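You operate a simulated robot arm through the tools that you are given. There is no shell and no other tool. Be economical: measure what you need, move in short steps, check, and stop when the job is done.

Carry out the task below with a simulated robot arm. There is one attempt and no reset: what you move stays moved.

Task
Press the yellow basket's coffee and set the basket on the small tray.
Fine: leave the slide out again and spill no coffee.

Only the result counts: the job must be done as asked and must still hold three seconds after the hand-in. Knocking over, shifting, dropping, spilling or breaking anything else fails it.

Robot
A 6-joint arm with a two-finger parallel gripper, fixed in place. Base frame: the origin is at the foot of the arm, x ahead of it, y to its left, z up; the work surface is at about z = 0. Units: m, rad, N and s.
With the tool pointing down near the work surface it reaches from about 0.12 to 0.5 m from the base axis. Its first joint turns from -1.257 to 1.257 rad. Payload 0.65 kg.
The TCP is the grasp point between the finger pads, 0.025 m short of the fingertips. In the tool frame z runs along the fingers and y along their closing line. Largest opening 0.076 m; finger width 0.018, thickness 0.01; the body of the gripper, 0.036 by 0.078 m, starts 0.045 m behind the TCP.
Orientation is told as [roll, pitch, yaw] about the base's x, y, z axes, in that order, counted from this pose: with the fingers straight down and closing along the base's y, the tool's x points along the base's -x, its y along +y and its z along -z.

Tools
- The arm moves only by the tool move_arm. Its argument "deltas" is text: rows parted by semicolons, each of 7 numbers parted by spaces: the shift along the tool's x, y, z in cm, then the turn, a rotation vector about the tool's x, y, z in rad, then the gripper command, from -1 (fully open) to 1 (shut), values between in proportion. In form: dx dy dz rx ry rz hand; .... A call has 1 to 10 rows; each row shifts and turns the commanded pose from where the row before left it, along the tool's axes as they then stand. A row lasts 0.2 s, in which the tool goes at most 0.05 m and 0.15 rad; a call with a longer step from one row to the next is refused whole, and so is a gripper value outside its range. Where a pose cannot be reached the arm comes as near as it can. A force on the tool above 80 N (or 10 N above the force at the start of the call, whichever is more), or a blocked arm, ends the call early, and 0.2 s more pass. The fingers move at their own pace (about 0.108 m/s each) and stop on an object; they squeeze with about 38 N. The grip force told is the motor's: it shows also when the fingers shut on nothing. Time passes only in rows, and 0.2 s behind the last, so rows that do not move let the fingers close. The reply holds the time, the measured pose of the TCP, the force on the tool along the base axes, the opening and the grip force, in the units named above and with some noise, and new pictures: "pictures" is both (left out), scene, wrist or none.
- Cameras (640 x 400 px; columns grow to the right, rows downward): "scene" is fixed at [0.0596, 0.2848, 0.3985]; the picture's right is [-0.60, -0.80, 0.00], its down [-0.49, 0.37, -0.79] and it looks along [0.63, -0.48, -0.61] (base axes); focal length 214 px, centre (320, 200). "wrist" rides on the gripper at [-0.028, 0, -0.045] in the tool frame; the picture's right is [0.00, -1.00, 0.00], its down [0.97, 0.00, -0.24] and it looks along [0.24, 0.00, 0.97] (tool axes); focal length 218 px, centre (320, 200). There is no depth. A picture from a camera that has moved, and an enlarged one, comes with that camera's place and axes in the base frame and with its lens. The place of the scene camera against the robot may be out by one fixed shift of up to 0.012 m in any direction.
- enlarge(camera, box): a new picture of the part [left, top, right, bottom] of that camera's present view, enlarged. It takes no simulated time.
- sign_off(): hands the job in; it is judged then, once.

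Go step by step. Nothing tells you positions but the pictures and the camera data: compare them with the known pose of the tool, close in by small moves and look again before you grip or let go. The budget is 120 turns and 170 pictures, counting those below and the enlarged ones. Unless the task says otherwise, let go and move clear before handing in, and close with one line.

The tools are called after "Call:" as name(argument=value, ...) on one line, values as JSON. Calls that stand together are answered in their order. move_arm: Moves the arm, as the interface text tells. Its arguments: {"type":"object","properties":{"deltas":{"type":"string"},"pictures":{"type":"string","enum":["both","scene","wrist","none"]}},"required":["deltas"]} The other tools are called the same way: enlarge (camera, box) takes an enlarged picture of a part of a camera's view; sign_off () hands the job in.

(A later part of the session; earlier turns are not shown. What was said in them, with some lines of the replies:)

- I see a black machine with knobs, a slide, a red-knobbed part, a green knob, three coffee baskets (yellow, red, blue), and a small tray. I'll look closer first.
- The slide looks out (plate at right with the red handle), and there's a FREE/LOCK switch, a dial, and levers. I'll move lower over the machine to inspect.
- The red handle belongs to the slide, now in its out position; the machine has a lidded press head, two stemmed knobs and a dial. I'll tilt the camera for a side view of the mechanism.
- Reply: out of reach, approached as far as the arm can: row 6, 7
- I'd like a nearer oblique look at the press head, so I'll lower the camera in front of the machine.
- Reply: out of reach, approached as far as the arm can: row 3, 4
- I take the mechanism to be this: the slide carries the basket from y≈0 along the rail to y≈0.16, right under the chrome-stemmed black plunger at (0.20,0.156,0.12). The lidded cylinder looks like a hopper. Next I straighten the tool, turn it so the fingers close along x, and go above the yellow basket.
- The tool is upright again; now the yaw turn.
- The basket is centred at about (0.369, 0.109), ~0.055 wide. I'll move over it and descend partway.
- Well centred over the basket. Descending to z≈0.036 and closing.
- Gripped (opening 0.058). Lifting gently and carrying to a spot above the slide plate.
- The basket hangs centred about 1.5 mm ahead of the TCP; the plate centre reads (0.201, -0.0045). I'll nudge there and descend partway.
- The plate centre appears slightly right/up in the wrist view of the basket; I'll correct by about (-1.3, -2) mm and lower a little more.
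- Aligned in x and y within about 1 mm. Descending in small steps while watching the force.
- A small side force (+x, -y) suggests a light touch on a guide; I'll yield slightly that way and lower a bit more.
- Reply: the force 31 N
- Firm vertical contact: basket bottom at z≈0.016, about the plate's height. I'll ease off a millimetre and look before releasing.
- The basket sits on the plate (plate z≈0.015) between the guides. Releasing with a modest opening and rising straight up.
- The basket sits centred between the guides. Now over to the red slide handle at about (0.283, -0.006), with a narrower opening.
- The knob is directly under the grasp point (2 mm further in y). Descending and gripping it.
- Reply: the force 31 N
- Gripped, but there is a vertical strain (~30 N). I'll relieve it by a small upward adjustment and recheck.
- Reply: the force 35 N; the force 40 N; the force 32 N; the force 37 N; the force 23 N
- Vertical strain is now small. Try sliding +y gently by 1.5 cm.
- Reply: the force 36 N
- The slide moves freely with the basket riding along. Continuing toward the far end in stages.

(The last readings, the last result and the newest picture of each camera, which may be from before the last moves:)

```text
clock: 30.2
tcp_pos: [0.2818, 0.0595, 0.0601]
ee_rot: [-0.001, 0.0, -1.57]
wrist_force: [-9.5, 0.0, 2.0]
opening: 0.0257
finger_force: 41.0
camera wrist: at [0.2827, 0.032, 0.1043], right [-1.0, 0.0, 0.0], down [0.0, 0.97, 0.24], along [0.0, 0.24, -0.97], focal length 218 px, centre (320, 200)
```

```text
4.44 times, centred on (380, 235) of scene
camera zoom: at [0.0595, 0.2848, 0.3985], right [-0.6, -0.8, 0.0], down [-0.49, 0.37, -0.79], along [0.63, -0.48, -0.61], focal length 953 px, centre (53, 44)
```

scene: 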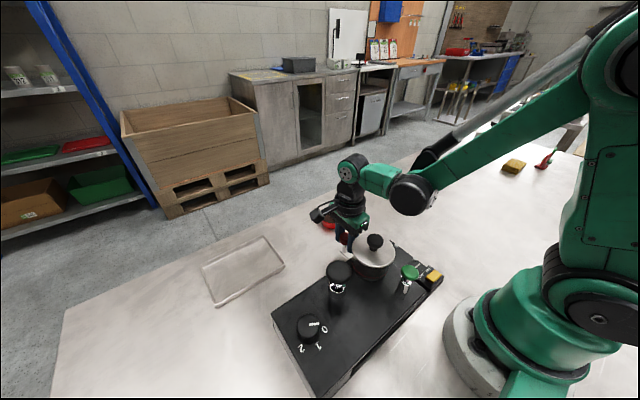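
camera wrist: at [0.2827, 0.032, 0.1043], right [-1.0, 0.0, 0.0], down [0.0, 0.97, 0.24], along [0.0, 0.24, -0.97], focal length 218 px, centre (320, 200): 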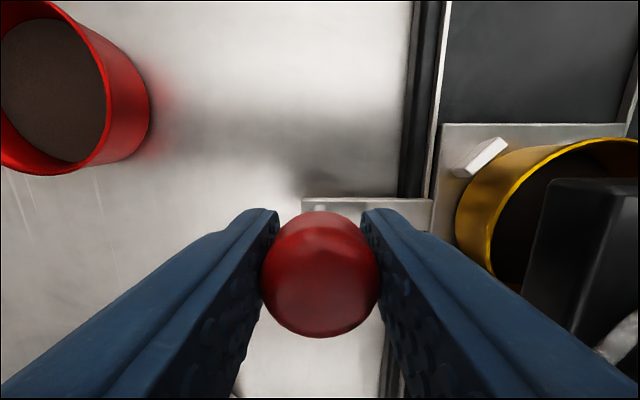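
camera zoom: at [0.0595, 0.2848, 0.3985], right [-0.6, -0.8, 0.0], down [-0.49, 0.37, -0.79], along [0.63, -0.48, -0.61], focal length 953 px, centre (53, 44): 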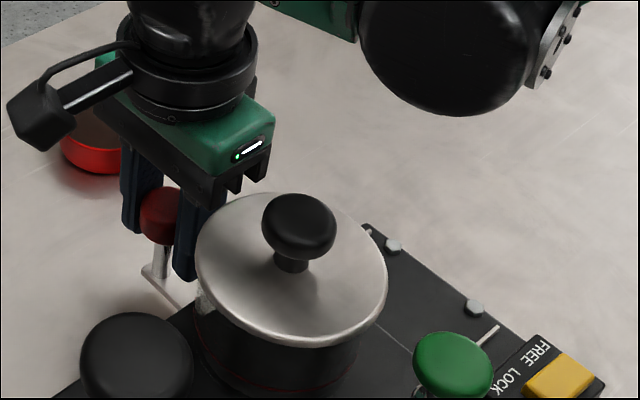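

Passing under the body without resistance. Continuing, watching for a stop.

Call:
move_arm(deltas="0.7 -0.03 0 0 0 0 1; 1 0 0 0 0 0 1; 1 0 0 0 0 0 1; 0.7 0 0 0 0 0 1; 0 0 0 0 0 0 1")

Call:
enlarge(camera="scene", box=[300, 210, 400, 300])

```text
clock: 31.4
tcp_pos: [0.2827, 0.0929, 0.0595]
ee_rot: [-0.002, 0.0, -1.571]
wrist_force: [-18.0, 1.6, 17.4]
opening: 0.0257
finger_force: 41.2
camera wrist: at [0.2827, 0.0661, 0.1043], right [-1.0, 0.0, 0.0], down [0.0, 0.97, 0.24], along [0.0, 0.24, -0.97], focal length 218 px, centre (320, 200)
```

scene: 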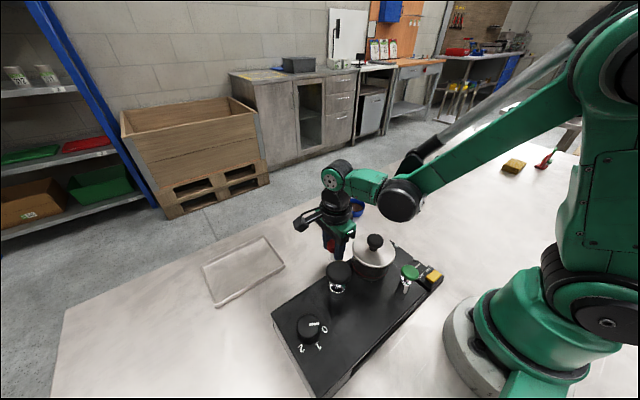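
wrist: 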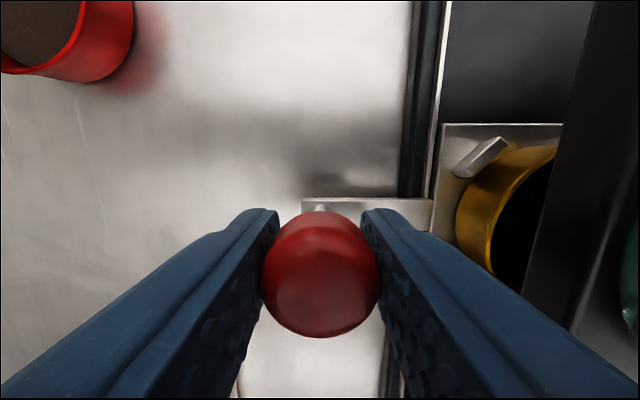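

```text
4.44 times, centred on (350, 255) of scene
camera zoom: at [0.0595, 0.2848, 0.3985], right [-0.6, -0.8, 0.0], down [-0.49, 0.37, -0.79], along [0.63, -0.48, -0.61], focal length 953 px, centre (187, -44)
```

zoom: 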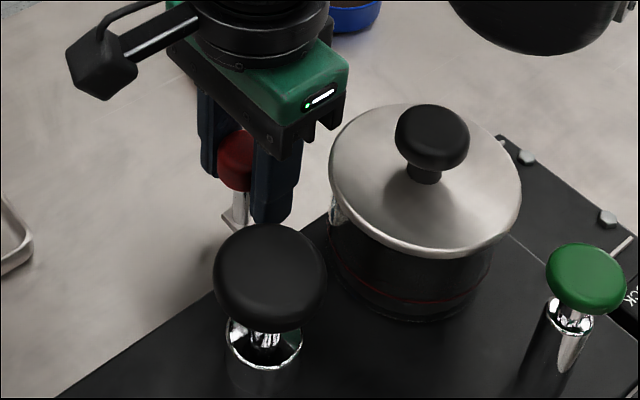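

No stop at the hopper, as expected. Continuing to the end.

Call:
move_arm(deltas="0.7 -0.03 0 0 0 0 1; 1 0 0 0 0 0 1; 1 0 0 0 0 0 1; 1 0 0 0 0 0 1; 0.8 0 0 0 0 0 1; 0 0 0 0 0 0 1", pictures="none")

Call:
move_arm(deltas="0.4 0 0 0 0 0 1; 0.3 0 0 0 0 0 1; 0 0 0 0 0 0 1")

```text
clock: 32.8
tcp_pos: [0.2809, 0.1375, 0.0597]
ee_rot: [0.004, 0.003, -1.571]
wrist_force: [14.0, 0.2, 2.8]
opening: 0.0255
finger_force: 41.0
```

```text
clock: 33.6
tcp_pos: [0.2821, 0.1447, 0.0605]
ee_rot: [0.003, 0.0, -1.571]
wrist_force: [26.9, -1.5, -33.6]
opening: 0.0256
finger_force: 40.8
camera wrist: at [0.2824, 0.1178, 0.1045], right [-1.0, 0.0, 0.0], down [0.0, 0.97, 0.24], along [0.0, 0.24, -0.97], focal length 218 px, centre (320, 200)
```

scene: 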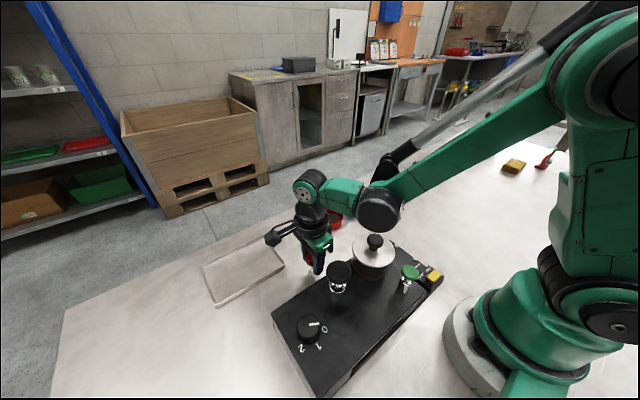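
wrist: 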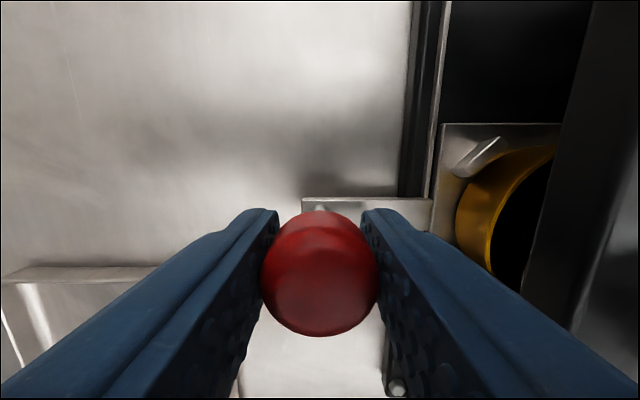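

Still sliding; continuing in small steps until I feel the end stop.

Call:
move_arm(deltas="0.3 0.05 0.05 0 0 0 1; 0.3 0 0 0 0 0 1; 0 0 0 0 0 0 1", pictures="none")

Call:
move_arm(deltas="0.2 0 0 0 0 0 1; 0.2 0 0 0 0 0 1; 0 0 0 0 0 0 1", pictures="none")

```text
clock: 34.4
tcp_pos: [0.2824, 0.1516, 0.0595]
ee_rot: [0.001, 0.0, -1.57]
wrist_force: [14.7, 0.6, 24.8]
opening: 0.0256
finger_force: 41.1
```

```text
clock: 35.2
tcp_pos: [0.2817, 0.1546, 0.0595]
ee_rot: [0.001, -0.001, -1.572]
wrist_force: [6.5, -20.0, 20.3]
opening: 0.0255
finger_force: 41.1
```

End stop reached at y≈0.154, right below the black plunger. Releasing the handle and rising clear.

Call:
move_arm(deltas="-0.05 0 0 0 0 0 1; 0 0 0 0 0 0 0.3; 0 0 0 0 0 0 -0.35; 0 0 0 0 0 0 -0.35; 0 0 -3 0 0 0 -0.35; 0 0 -4 0 0 0 -0.35; 0 0 -4 0 0 0 -0.35; 0 0 -3 0 0 0 -0.35; 0 0 0 0 0 0 -0.35")

Call:
enlarge(camera="scene", box=[260, 210, 400, 350])

```text
clock: 37.2
tcp_pos: [0.2822, 0.1565, 0.2011]
ee_rot: [0.0, -0.001, -1.572]
wrist_force: [-0.4, 0.7, -0.1]
opening: 0.0513
finger_force: 0.0
camera wrist: at [0.2823, 0.1279, 0.2459], right [-1.0, 0.0, 0.0], down [0.0, 0.97, 0.24], along [0.0, 0.24, -0.97], focal length 218 px, centre (320, 200)
```

scene: 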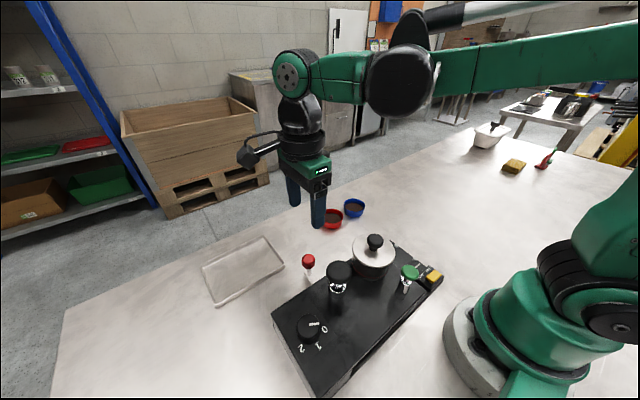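
wrist: 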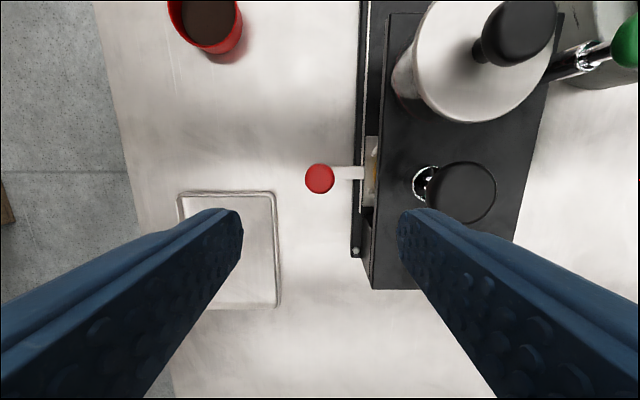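

```text
2.86 times, centred on (330, 280) of scene
camera zoom: at [0.0596, 0.2848, 0.3985], right [-0.6, -0.8, 0.0], down [-0.49, 0.37, -0.79], along [0.63, -0.48, -0.61], focal length 613 px, centre (291, -29)
```

zoom: 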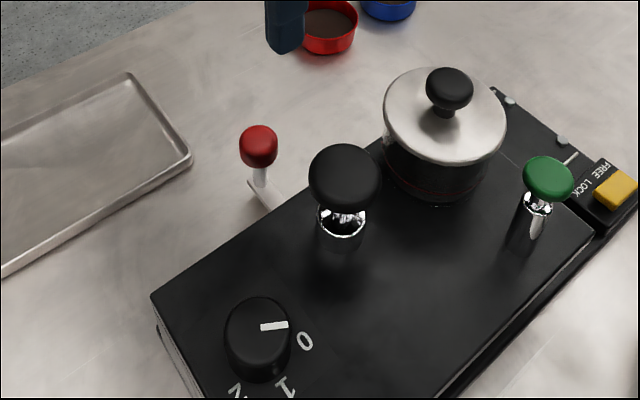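

The slide stays in. Now closed fingers go above the black plunger knob at about (0.201, 0.154).

Call:
move_arm(deltas="0 -4 0 0 0 0 1; -0.2 -4.1 0 0 0 0 1; 0 0 0 0 0 0 1; 0 0 1.5 0 0 0 1; 0 0 0 0 0 0 1")

Call:
enlarge(camera="scene", box=[290, 200, 390, 310])

```text
clock: 38.4
tcp_pos: [0.2004, 0.1516, 0.1845]
ee_rot: [-0.001, 0.0, -1.57]
wrist_force: [-0.2, 0.0, 0.3]
opening: 0.0001
finger_force: 23.6
camera wrist: at [0.2011, 0.1259, 0.2289], right [-1.0, 0.0, 0.0], down [0.0, 0.97, 0.24], along [0.0, 0.24, -0.97], focal length 218 px, centre (320, 200)
```

scene: 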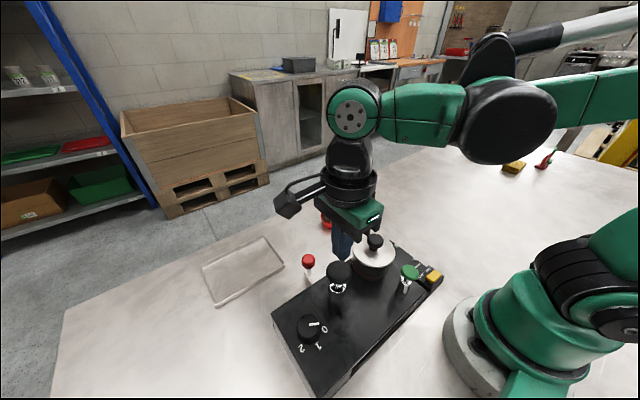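
wrist: 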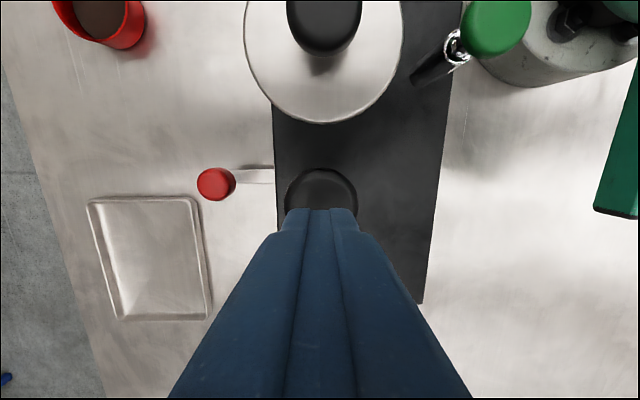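

```text
3.64 times, centred on (340, 255) of scene
camera zoom: at [0.0596, 0.2848, 0.3985], right [-0.6, -0.8, 0.0], down [-0.49, 0.37, -0.79], along [0.63, -0.48, -0.61], focal length 780 px, centre (247, 0)
```

zoom: 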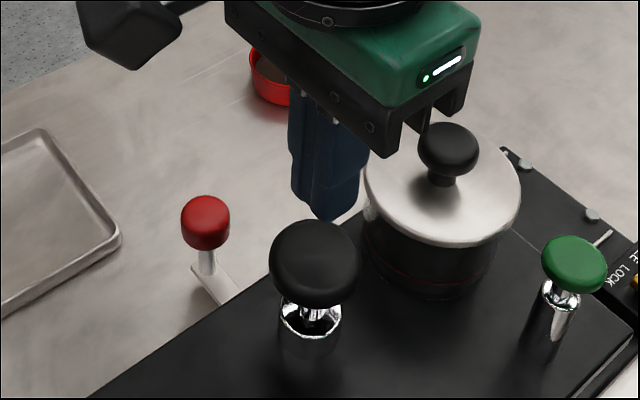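

Aligned in x. Shifting 2 mm in y and lowering until contact.

Call:
move_arm(deltas="0.2 0.05 1.5 0 0 0 1; 0 0 0.7 0 0 0 1; 0 0 0.4 0 0 0 1; 0 0 0 0 0 0 1", pictures="scene")

Call:
move_arm(deltas="0 0 0.4 0 0 0 1; 0 0 0.4 0 0 0 1; 0 0 0 0 0 0 1", pictures="none")

```text
clock: 39.4
tcp_pos: [0.2021, 0.1548, 0.1586]
ee_rot: [-0.001, 0.001, -1.571]
wrist_force: [-0.1, 0.2, 0.0]
opening: 0.0
finger_force: 23.6
```

scene: 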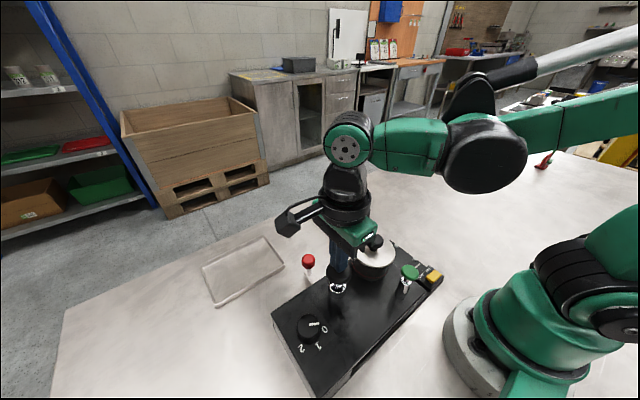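

```text
clock: 40.2
tcp_pos: [0.2016, 0.1548, 0.1497]
ee_rot: [0.0, -0.001, -1.572]
wrist_force: [0.4, 0.0, 1.6]
opening: 0.0002
finger_force: 23.2
```

Barely in contact (1.6 N) at tip height ≈0.125. Pressing on in small steps.

Call:
move_arm(deltas="0 0 0.4 0 0 0 1; 0 0 0.4 0 0 0 1; 0 0 0.2 0 0 0 1; 0 0 0 0 0 0 1", pictures="scene")

Call:
enlarge(camera="scene", box=[290, 200, 390, 310])

```text
clock: 41.2
tcp_pos: [0.2005, 0.1548, 0.141]
ee_rot: [0.001, 0.0, -1.569]
wrist_force: [-0.3, 1.6, 2.1]
opening: 0.0001
finger_force: 23.6
```

scene: 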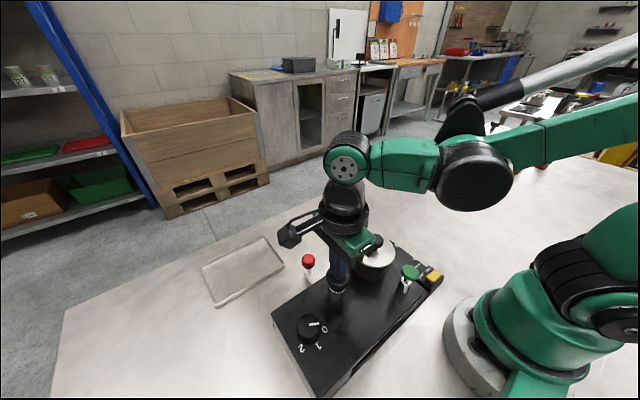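

```text
3.64 times, centred on (340, 255) of scene
camera zoom: at [0.0596, 0.2848, 0.3985], right [-0.6, -0.8, 0.0], down [-0.49, 0.37, -0.79], along [0.63, -0.48, -0.61], focal length 780 px, centre (247, 0)
```

zoom: 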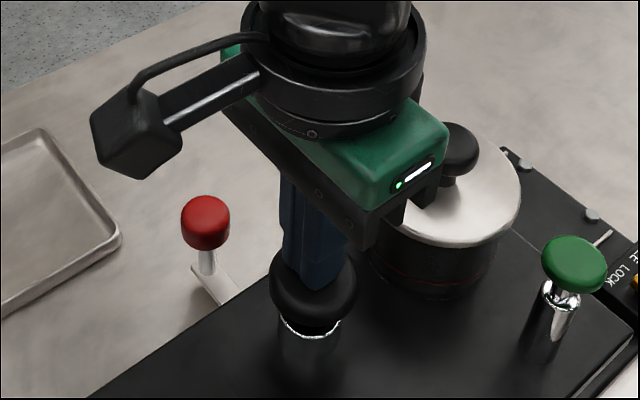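

The plunger goes down with a light spring. Pressing further.

Call:
move_arm(deltas="0 0 0.4 0 0 0 1; 0 0 0.4 0 0 0 1; 0 0 0 0 0 0 1", pictures="none")

Call:
move_arm(deltas="0 0 0.3 0 0 0 1; 0 0 0.3 0 0 0 1; 0 0 0 0 0 0 1", pictures="scene")

Call:
enlarge(camera="scene", box=[290, 200, 390, 310])

```text
clock: 42.0
tcp_pos: [0.2028, 0.1559, 0.1315]
ee_rot: [0.0, 0.0, -1.57]
wrist_force: [1.7, 3.1, 6.4]
opening: 0.0
finger_force: 23.2
```

```text
clock: 42.6
tcp_pos: [0.2022, 0.1545, 0.129]
ee_rot: [-0.006, -0.001, -1.573]
wrist_force: [-7.5, -4.8, 66.0]
opening: 0.0
finger_force: 24.0
stopped in row 2: the force on the tool passed its limit (the readings are from after the stop); the commanded pose is now the measured one
```

scene: 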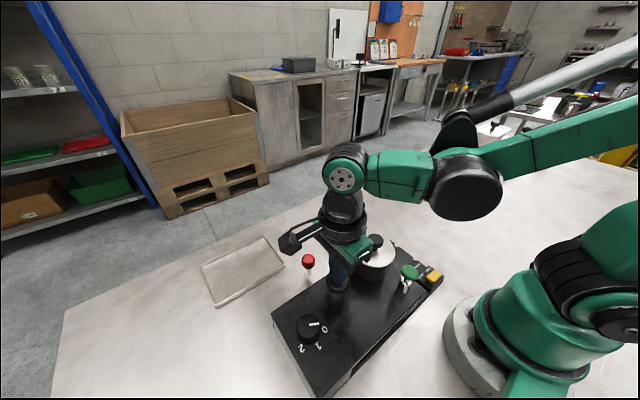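

```text
3.64 times, centred on (340, 255) of scene
camera zoom: at [0.0594, 0.2847, 0.3986], right [-0.6, -0.8, 0.0], down [-0.49, 0.37, -0.79], along [0.63, -0.47, -0.61], focal length 780 px, centre (247, 0)
```

zoom: 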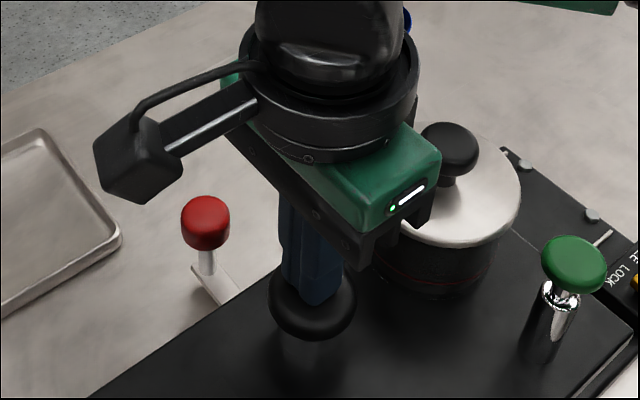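

The plunger bottomed out on its collar at high force. I'll hold about a second and then rise to see if it springs back.

Call:
move_arm(deltas="0 0 0 0 0 0 1; 0 0 0 0 0 0 1; 0 0 0 0 0 0 1; 0 0 0 0 0 0 1; 0 0 0 0 0 0 1", pictures="none")

Call:
move_arm(deltas="0 0 -0.5 0 0 0 1; 0 0 -1 0 0 0 1; 0 0 -2 0 0 0 1; 0 0 -3 0 0 0 1; 0 0 0 0 0 0 1")

Call:
enlarge(camera="scene", box=[290, 200, 390, 310])

```text
clock: 43.8
tcp_pos: [0.2016, 0.1552, 0.128]
ee_rot: [-0.003, -0.001, -1.57]
wrist_force: [-11.0, -8.7, 78.5]
opening: 0.0001
finger_force: 24.0
```

```text
clock: 45.0
tcp_pos: [0.2025, 0.155, 0.1942]
ee_rot: [-0.003, 0.0, -1.569]
wrist_force: [-0.7, -1.0, -0.3]
opening: 0.0
finger_force: 23.1
camera wrist: at [0.2028, 0.1275, 0.2387], right [-1.0, 0.0, 0.0], down [0.0, 0.97, 0.24], along [0.0, 0.24, -0.97], focal length 218 px, centre (320, 200)
```

scene: 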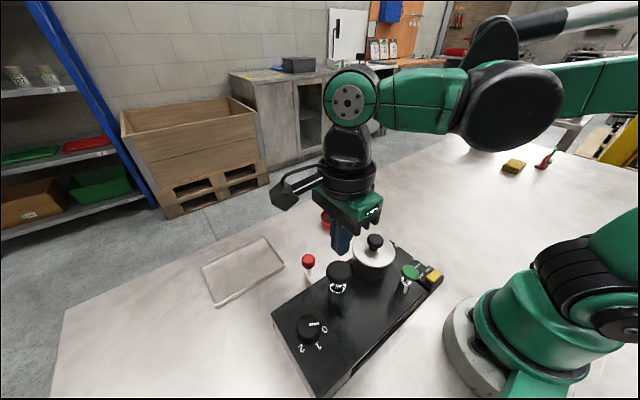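
wrist: 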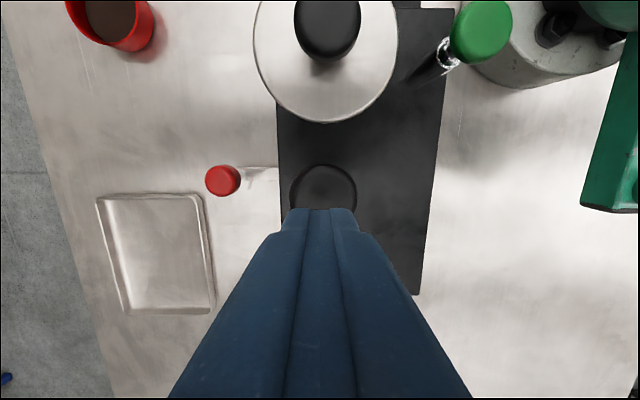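

```text
3.64 times, centred on (340, 255) of scene
camera zoom: at [0.0596, 0.2848, 0.3985], right [-0.6, -0.8, 0.0], down [-0.49, 0.37, -0.79], along [0.63, -0.48, -0.61], focal length 780 px, centre (247, 0)
```

zoom: 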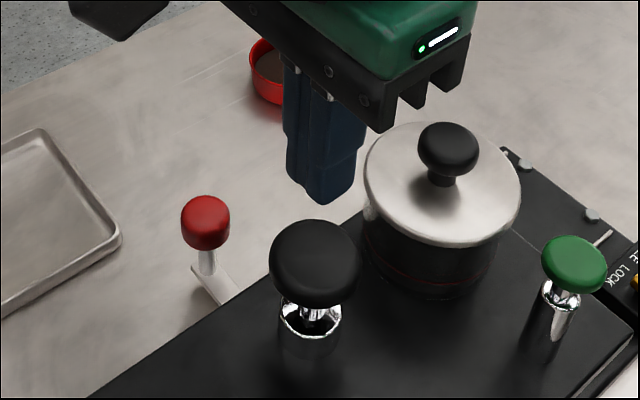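

The plunger sprang back up. Now back to the slide handle at (0.282, 0.154).

Call:
move_arm(deltas="0 4 0 0 0 0 -0.35; -0.1 3.95 0 0 0 0 -0.35; 0 0 4 0 0 0 -0.35; 0 0 4 0 0 0 -0.35; 0 0 0 0 0 0 -0.35")

```text
clock: 46.2
tcp_pos: [0.2809, 0.1553, 0.113]
ee_rot: [-0.004, 0.0, -1.571]
wrist_force: [0.1, -0.8, 0.9]
opening: 0.0514
finger_force: 0.0
camera wrist: at [0.2821, 0.1275, 0.1575], right [-1.0, 0.0, 0.0], down [0.0, 0.97, 0.24], along [0.0, 0.24, -0.97], focal length 218 px, centre (320, 200)
```

scene: 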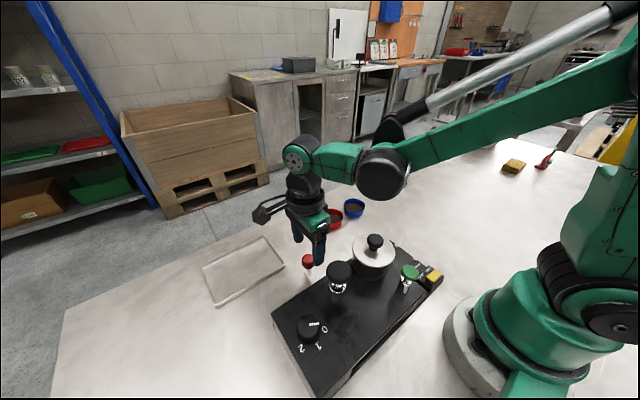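
wrist: 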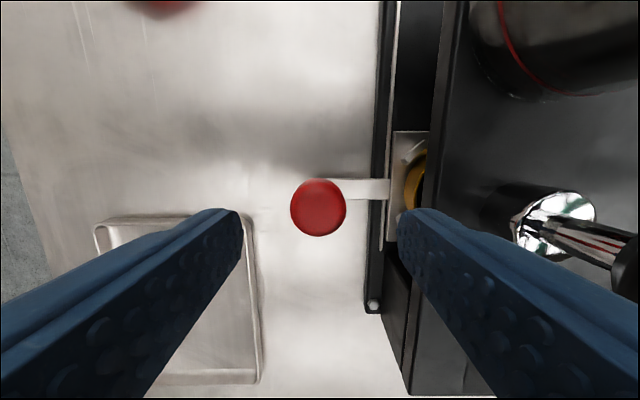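

Call:
move_arm(deltas="-0.1 0.06 2.5 0 0 0 -0.35; 0 0 2.8 0 0 0 -0.35; 0 0 0 0 0 0 -0.35; 0 0 0 0 0 0 0.5; 0 0 0 0 0 0 1; 0 0 0 0 0 0 1", pictures="wrist")

```text
clock: 47.6
tcp_pos: [0.2821, 0.1538, 0.0593]
ee_rot: [-0.002, -0.002, -1.57]
wrist_force: [13.1, -0.7, -29.7]
opening: 0.0256
finger_force: 41.2
camera wrist: at [0.2827, 0.1263, 0.1048], right [-1.0, 0.0, 0.0], down [0.0, 0.97, 0.24], along [0.0, 0.24, -0.97], focal length 218 px, centre (320, 200)
```

wrist: 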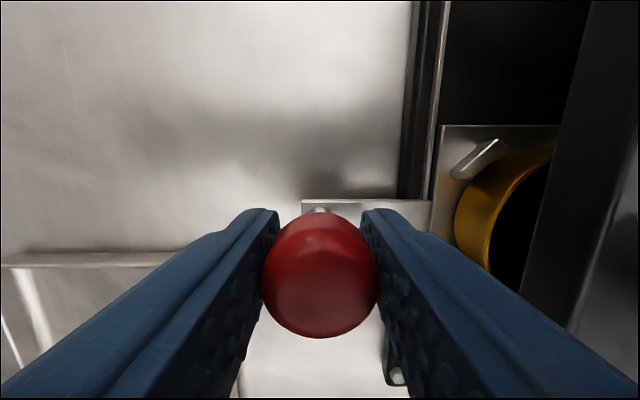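

Handle gripped again. Sliding back out (-y) gently in stages.

Call:
move_arm(deltas="0 0.03 0.05 0 0 0 1; -0.4 0 0 0 0 0 1; -0.8 0 0 0 0 0 1; -1 0 0 0 0 0 1; -1 0 0 0 0 0 1; -1 0 0 0 0 0 1; -0.8 0 0 0 0 0 1; 0 0 0 0 0 0 1", pictures="none")

Call:
move_arm(deltas="-0.5 0 0 0 0 0 1; -1 0 0 0 0 0 1; -1 0 0 0 0 0 1; -1 0 0 0 0 0 1; -1 0 0 0 0 0 1; -0.5 0 0 0 0 0 1; 0 0 0 0 0 0 1")

```text
clock: 49.4
tcp_pos: [0.282, 0.1024, 0.0589]
ee_rot: [-0.001, -0.002, -1.57]
wrist_force: [3.2, -0.2, 24.8]
opening: 0.0255
finger_force: 40.8
```

```text
clock: 51.0
tcp_pos: [0.2823, 0.0517, 0.06]
ee_rot: [-0.002, 0.0, -1.572]
wrist_force: [-8.4, -1.5, 35.0]
opening: 0.0256
finger_force: 41.2
camera wrist: at [0.2828, 0.0251, 0.1039], right [-1.0, 0.0, 0.0], down [0.0, 0.97, 0.24], along [0.0, 0.24, -0.97], focal length 218 px, centre (320, 200)
```

scene: 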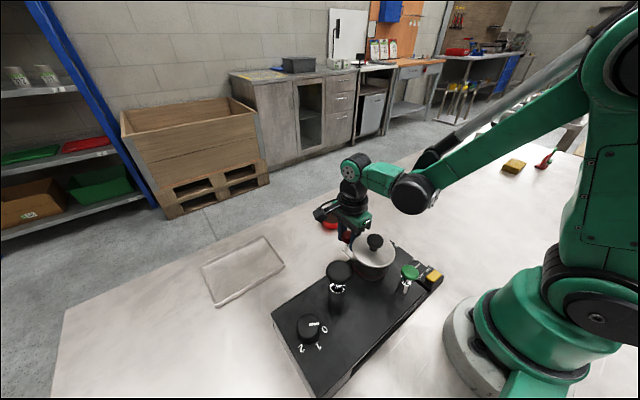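
wrist: 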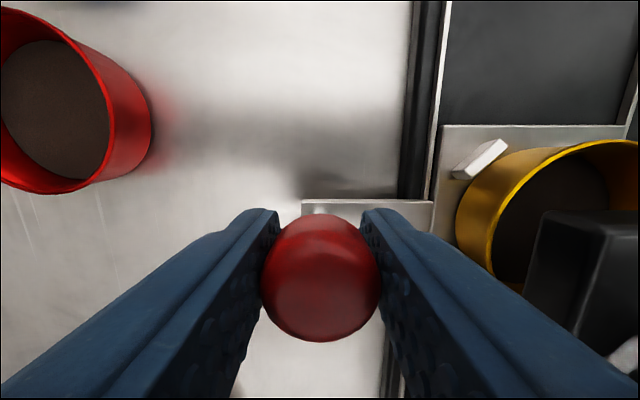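

Call:
move_arm(deltas="-0.5 0 -0.04 0 0 0 1; -1 0 0 0 0 0 1; -1 0 0 0 0 0 1; -1 0 0 0 0 0 1; -1 0 0 0 0 0 1; -0.6 0 0 0 0 0 1; -0.4 0 0 0 0 0 1; 0 0 0 0 0 0 1", pictures="none")

Call:
move_arm(deltas="-0.2 0 0 0 0 0 1; -0.1 0 0 0 0 0 1; 0 0 0 0 0 0 1")

```text
clock: 52.8
tcp_pos: [0.2825, -0.0019, 0.0603]
ee_rot: [-0.003, -0.001, -1.571]
wrist_force: [0.8, -0.6, -21.5]
opening: 0.0253
finger_force: 41.2
```

```text
clock: 53.6
tcp_pos: [0.2814, -0.0053, 0.0607]
ee_rot: [-0.001, -0.002, -1.572]
wrist_force: [7.0, -0.4, -16.8]
opening: 0.0252
finger_force: 40.5
camera wrist: at [0.2827, -0.0326, 0.1049], right [-1.0, 0.0, 0.0], down [0.0, 0.97, 0.24], along [0.0, 0.24, -0.97], focal length 218 px, centre (320, 200)
```

scene: 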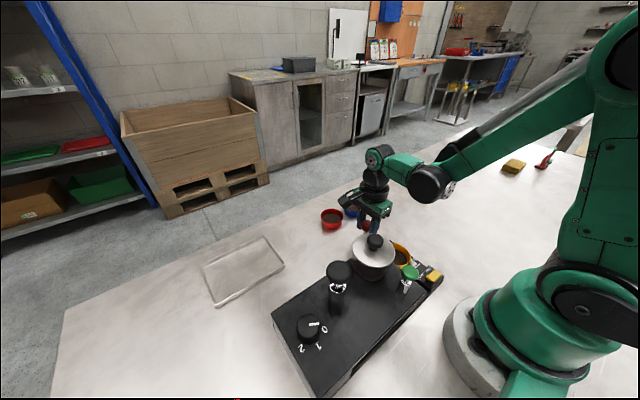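
wrist: 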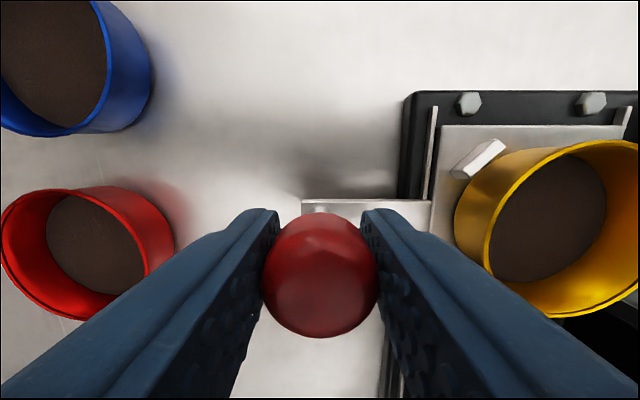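

The slide is back at its original out position. One more small nudge toward the stop, then release and rise.

Call:
move_arm(deltas="-0.1 0 0 0 0 0 1; 0 0 0 0 0 0 1", pictures="none")

Call:
move_arm(deltas="0 0 0 0 0 0 0.3; 0 0 0 0 0 0 -0.35; 0 0 0 0 0 0 -0.35; 0 0 -3 0 0 0 -0.35; 0 0 -3 0 0 0 -0.35; 0 0 -2.3 0 0 0 -0.35; 0 -4 0 0 0 0 -0.75; 0 -4.1 0 0 0 0 -0.75; 0 0 0 0 0 0 -0.75")

Call:
enlarge(camera="wrist", box=[220, 100, 440, 260])

```text
clock: 54.2
tcp_pos: [0.2813, -0.0042, 0.0612]
ee_rot: [-0.004, -0.001, -1.571]
wrist_force: [5.5, -0.1, -9.0]
opening: 0.0254
finger_force: 41.1
```

```text
clock: 56.2
tcp_pos: [0.2017, -0.0066, 0.1423]
ee_rot: [-0.003, 0.0, -1.571]
wrist_force: [0.9, 0.0, 0.0]
opening: 0.0664
finger_force: 0.0
camera wrist: at [0.202, -0.0339, 0.1876], right [-1.0, 0.0, 0.0], down [0.0, 0.97, 0.24], along [0.0, 0.24, -0.97], focal length 218 px, centre (320, 200)
```

scene: 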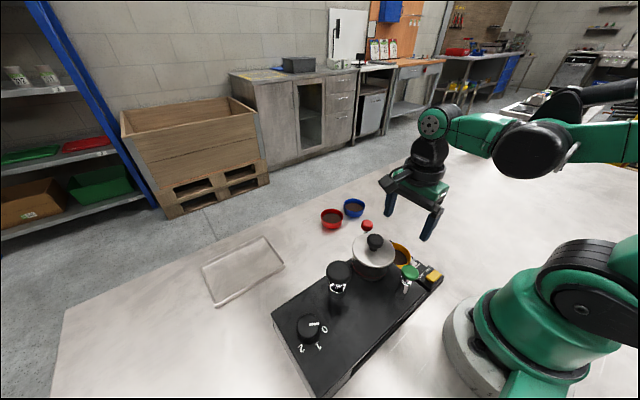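
wrist: 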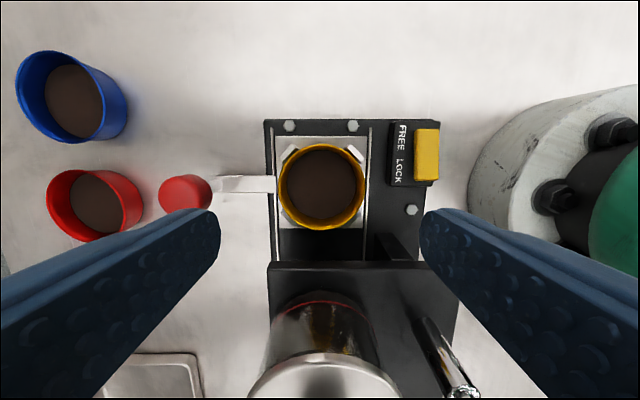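

```text
2.50 times, centred on (330, 180) of wrist
camera zoom: at [0.202, -0.0339, 0.1876], right [-1.0, 0.0, 0.0], down [0.0, 0.97, 0.24], along [0.0, 0.24, -0.97], focal length 546 px, centre (295, 250)
```

zoom: 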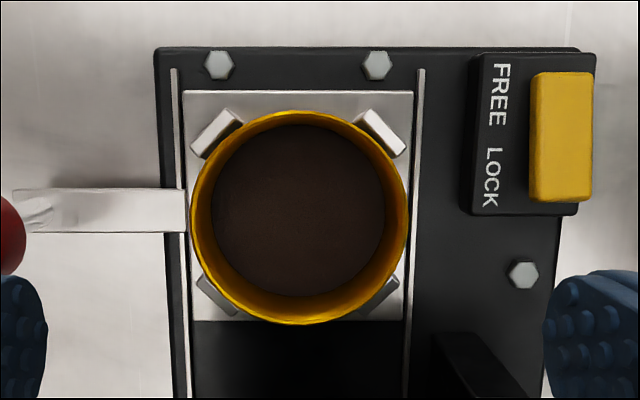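

The basket came out with the slide. I'll descend to re-grip it at the same relative height as before, which also lets me compare the coffee level.

Call:
move_arm(deltas="-0.08 -0.1 3 0 0 0 -0.75; 0 0 3 0 0 0 -0.75; 0 0 2 0 0 0 -0.75; 0 0 0.5 0 0 0 -0.75; 0 0 0 0 0 0 -0.75")

```text
clock: 57.4
tcp_pos: [0.1991, -0.0074, 0.0565]
ee_rot: [-0.005, -0.001, -1.571]
wrist_force: [1.2, -2.8, 2.2]
opening: 0.0664
finger_force: 0.0
camera wrist: at [0.2006, -0.0345, 0.1023], right [-1.0, 0.0, 0.0], down [0.0, 0.97, 0.24], along [0.0, 0.24, -0.97], focal length 218 px, centre (320, 200)
```

scene: 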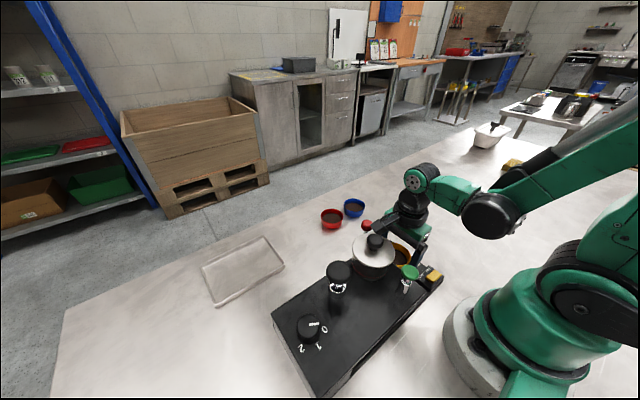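
wrist: 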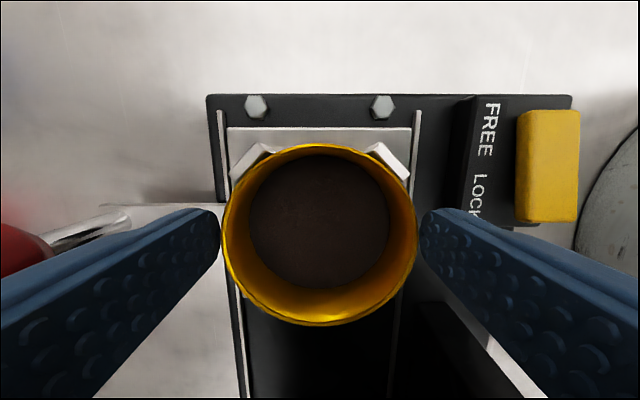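

The coffee level reads about 3 mm lower than before, so the press worked. Lowering slightly more, gripping and lifting.

Call:
move_arm(deltas="0 0 0.3 0 0 0 -0.75; 0 0 0 0 0 0 0; 0 0 0 0 0 0 0.6; 0 0 0 0 0 0 1; 0 0 0 0 0 0 1", pictures="none")

Call:
move_arm(deltas="0 0 -0.5 0 0 0 1; 0 0 -1 0 0 0 1; 0 0 -2 0 0 0 1; 0 0 -2 0 0 0 1; 0 0 -2 0 0 0 1; 0 0 0 0 0 0 1")

```text
clock: 58.6
tcp_pos: [0.1985, -0.0077, 0.055]
ee_rot: [-0.005, -0.002, -1.571]
wrist_force: [11.1, -7.3, 11.8]
opening: 0.0582
finger_force: 38.7
```

```text
clock: 60.0
tcp_pos: [0.1993, -0.0059, 0.1303]
ee_rot: [-0.003, -0.001, -1.571]
wrist_force: [-0.1, 0.1, -0.7]
opening: 0.0579
finger_force: 37.9
camera wrist: at [0.2007, -0.034, 0.1754], right [-1.0, 0.0, 0.0], down [0.0, 0.97, 0.24], along [0.0, 0.24, -0.97], focal length 218 px, centre (320, 200)
```

scene: 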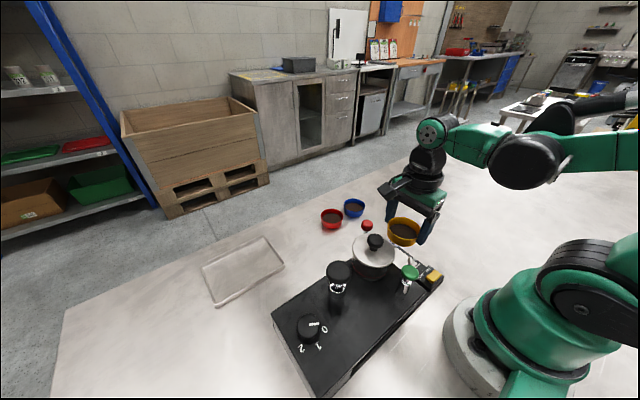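
wrist: 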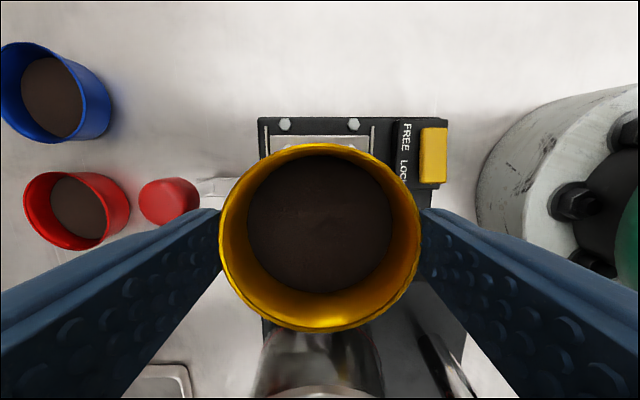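

Basket lifted. The tray spans about x 0.333–0.443, y 0.178–0.338; I'll carry it out in +x first, then along +y.

Call:
move_arm(deltas="0 1 0 0 0 0 1; 0 2.5 0 0 0 0 1; 0 2.5 0 0 0 0 1; 0 2.5 0 0 0 0 1; 0 2.5 0 0 0 0 1; 0 2.5 0 0 0 0 1; 0 2.5 0 0 0 0 1; 0 1.6 0 0 0 0 1; 0 1 0 0 0 0 1; 1 0 0 0 0 0 1", pictures="none")

Call:
move_arm(deltas="2.5 0 0 0 0 0 1; 2.5 0 0 0 0 0 1; 2.5 0 0 0 0 0 1; 2.5 0 0 0 0 0 1; 2.5 0 0 0 0 0 1; 2.5 0 0 0 0 0 1; 2.5 0 0 0 0 0 1; 2.5 0 0 0 0 0 1; 1.5 0 0 0 0 0 1; 0 0 0 0 0 0 1")

```text
clock: 62.2
tcp_pos: [0.3855, 0.0035, 0.1296]
ee_rot: [-0.004, -0.004, -1.57]
wrist_force: [-0.6, 0.5, 0.0]
opening: 0.058
finger_force: 38.1
```

```text
clock: 64.4
tcp_pos: [0.3854, 0.2173, 0.128]
ee_rot: [-0.004, -0.001, -1.571]
wrist_force: [-0.6, 0.3, -0.5]
opening: 0.0578
finger_force: 38.0
camera wrist: at [0.3863, 0.1905, 0.1737], right [-1.0, 0.0, 0.0], down [0.0, 0.97, 0.24], along [0.0, 0.24, -0.97], focal length 218 px, centre (320, 200)
```

scene: 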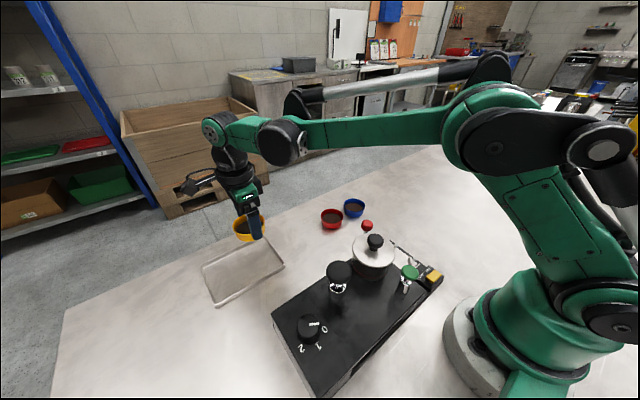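
wrist: 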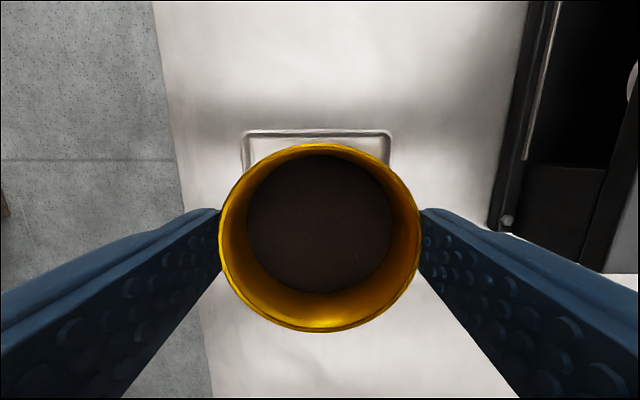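

Centred over the tray in x. Moving further in y and lowering.

Call:
move_arm(deltas="1.5 0.1 0 0 0 0 1; 1.8 0.1 0 0 0 0 1; 0 0 0 0 0 0 1; 0 0 2 0 0 0 1; 0 0 2.5 0 0 0 1; 0 0 2 0 0 0 1; 0 0 0.8 0 0 0 1; 0 0 0 0 0 0 1")

Call:
enlarge(camera="scene", box=[190, 200, 310, 320])

```text
clock: 66.2
tcp_pos: [0.3876, 0.2508, 0.0554]
ee_rot: [-0.003, -0.002, -1.571]
wrist_force: [0.4, 0.3, -0.4]
opening: 0.0579
finger_force: 38.1
camera wrist: at [0.3888, 0.2232, 0.101], right [-1.0, 0.0, 0.0], down [0.0, 0.97, 0.24], along [0.0, 0.24, -0.97], focal length 218 px, centre (320, 200)
```

scene: 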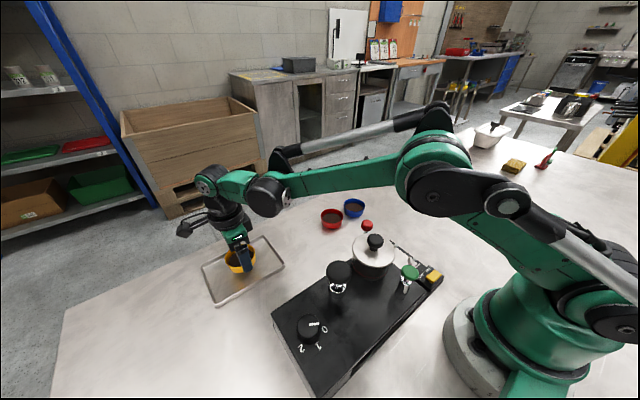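
wrist: 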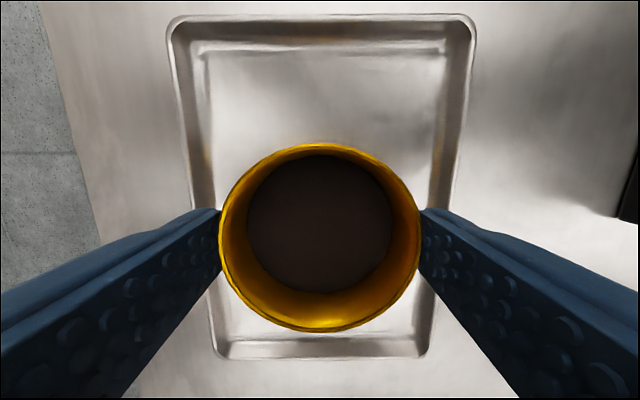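

```text
3.33 times, centred on (250, 260) of scene
camera zoom: at [0.0596, 0.2848, 0.3985], right [-0.6, -0.8, 0.0], down [-0.49, 0.37, -0.79], along [0.63, -0.48, -0.61], focal length 715 px, centre (553, 0)
```

zoom: 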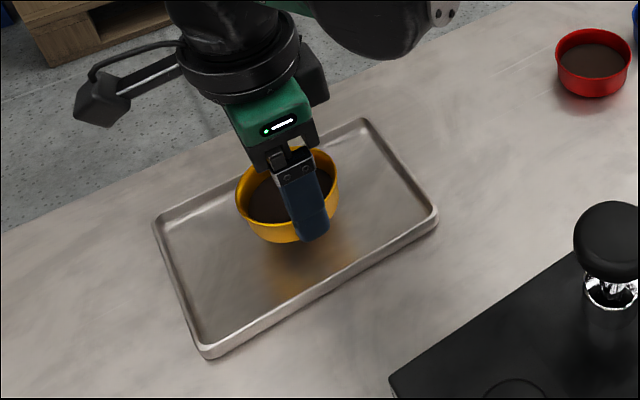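

Well over the tray, about 1–1.5 cm above its floor. Lowering in small steps to contact.

Call:
move_arm(deltas="0 0 0.5 0 0 0 1; 0 0 0.4 0 0 0 1; 0 0 0 0 0 0 1", pictures="none")

Call:
move_arm(deltas="0 0 0.2 0 0 0 1; 0 0 0 0 0 0 1", pictures="none")

```text
clock: 67.0
tcp_pos: [0.3873, 0.2506, 0.0464]
ee_rot: [-0.003, -0.001, -1.571]
wrist_force: [0.7, 0.9, 0.0]
opening: 0.0574
finger_force: 38.2
```

```text
clock: 67.6
tcp_pos: [0.3874, 0.2515, 0.0451]
ee_rot: [-0.003, -0.004, -1.57]
wrist_force: [0.2, 0.4, -0.3]
opening: 0.0577
finger_force: 37.8
```

Call:
move_arm(deltas="0 0 0.2 0 0 0 1; 0 0 0 0 0 0 1", pictures="none")

Call:
move_arm(deltas="0 0 0.1 0 0 0 1; 0 0 0 0 0 0 1", pictures="none")

```text
clock: 68.2
tcp_pos: [0.3889, 0.2506, 0.0423]
ee_rot: [-0.003, -0.002, -1.572]
wrist_force: [-0.6, -0.5, 0.1]
opening: 0.0577
finger_force: 38.5
```

```text
clock: 68.8
tcp_pos: [0.3887, 0.2517, 0.0433]
ee_rot: [-0.001, -0.003, -1.571]
wrist_force: [0.1, -0.2, 0.2]
opening: 0.058
finger_force: 37.9
```

Call:
move_arm(deltas="0 0 0.1 0 0 0 1; 0 0 0 0 0 0 1", pictures="none")

Call:
move_arm(deltas="0 0 0.1 0 0 0 1; 0 0 0 0 0 0 1", pictures="none")

```text
clock: 69.4
tcp_pos: [0.3872, 0.2507, 0.0414]
ee_rot: [-0.002, -0.002, -1.571]
wrist_force: [0.1, -0.5, 0.4]
opening: 0.0577
finger_force: 37.6
```

```text
clock: 70.0
tcp_pos: [0.3871, 0.2511, 0.0409]
ee_rot: [-0.004, -0.001, -1.572]
wrist_force: [-1.8, 0.8, 30.2]
opening: 0.0575
finger_force: 38.2
```

Contact with the tray floor (30 N). Easing off half a millimetre, opening modestly, and rising.

Call:
move_arm(deltas="0 0 -0.07 0 0 0 1; 0 0 0 0 0 0 0.4; 0 0 0 0 0 0 -0.2; 0 0 0 0 0 0 -0.8; 0 0 0 0 0 0 -0.8; 0 0 -1 0 0 0 -0.8; 0 0 -2 0 0 0 -0.8; 0 0 -3 0 0 0 -0.8; 0 0 -4 0 0 0 -0.8; 0 0 0 0 0 0 -0.8")

Call:
enlarge(camera="scene", box=[190, 180, 450, 400])

```text
clock: 72.2
tcp_pos: [0.3883, 0.2523, 0.1395]
ee_rot: [-0.002, -0.001, -1.57]
wrist_force: [0.2, 0.5, 0.2]
opening: 0.0684
finger_force: 0.0
camera wrist: at [0.3889, 0.2244, 0.1854], right [-1.0, 0.0, 0.0], down [0.0, 0.97, 0.24], along [0.0, 0.24, -0.97], focal length 218 px, centre (320, 200)
```

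scene: 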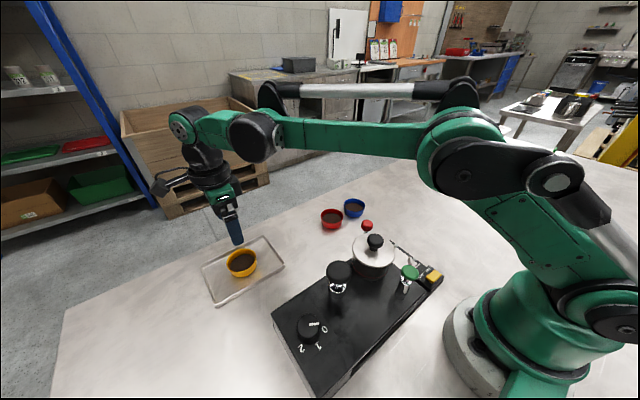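
wrist: 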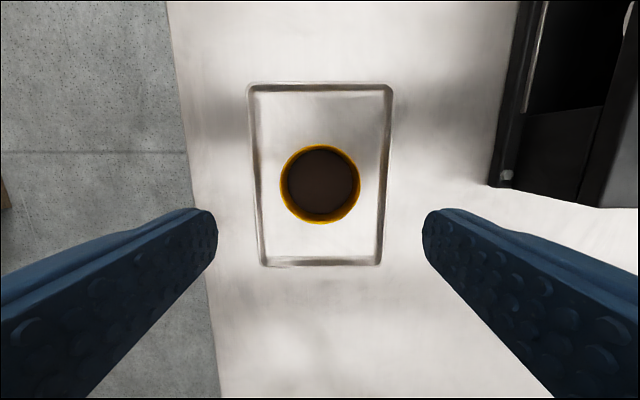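

```text
1.82 times, centred on (320, 290) of scene
camera zoom: at [0.0596, 0.2848, 0.3985], right [-0.6, -0.8, 0.0], down [-0.49, 0.37, -0.79], along [0.63, -0.48, -0.61], focal length 390 px, centre (320, 36)
```

zoom: 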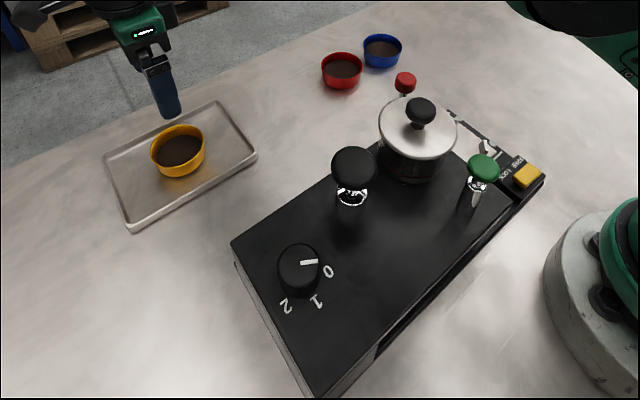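

The basket stands in the tray and everything else is in place. One close look at the coffee to confirm it is pressed compared with the red basket.

Call:
enlarge(camera="scene", box=[220, 190, 370, 285])

Call:
enlarge(camera="scene", box=[340, 210, 450, 300])

```text
4.21 times, centred on (295, 238) of scene
camera zoom: at [0.0596, 0.2848, 0.3985], right [-0.6, -0.8, 0.0], down [-0.49, 0.37, -0.79], along [0.63, -0.48, -0.61], focal length 903 px, centre (425, 42)
```

zoom: 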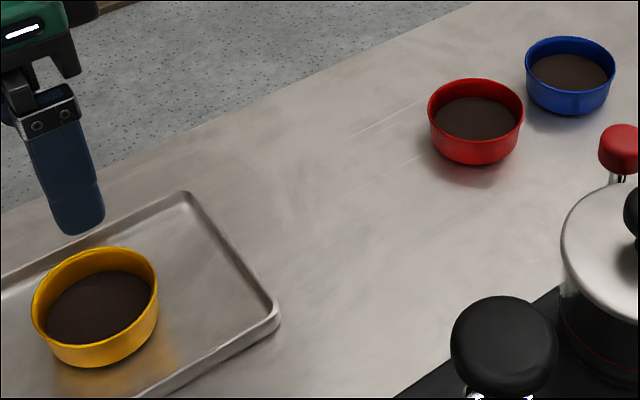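

```text
4.44 times, centred on (395, 255) of scene
camera zoom: at [0.0596, 0.2848, 0.3985], right [-0.6, -0.8, 0.0], down [-0.49, 0.37, -0.79], along [0.63, -0.48, -0.61], focal length 953 px, centre (-13, -44)
```

zoom: 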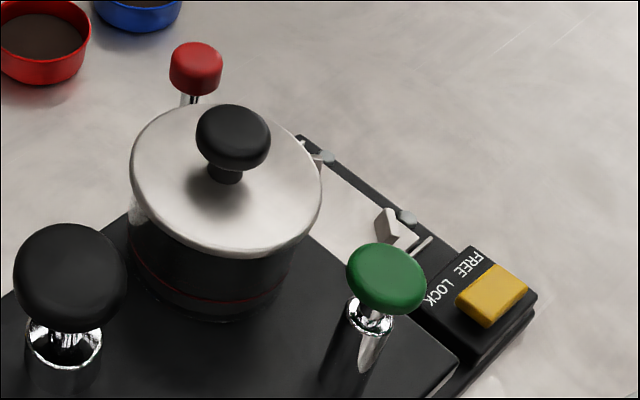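

The yellow basket's coffee looks darker and lower than in the other two, the slide is out with the switch still by FREE, and nothing has spilled. The gripper is clear, so I'm handing in.

Call:
sign_off()

```text
The job is handed in.
```

I pressed the yellow basket's coffee, slid the slide back out and set the basket on the small tray; no spill was visible.
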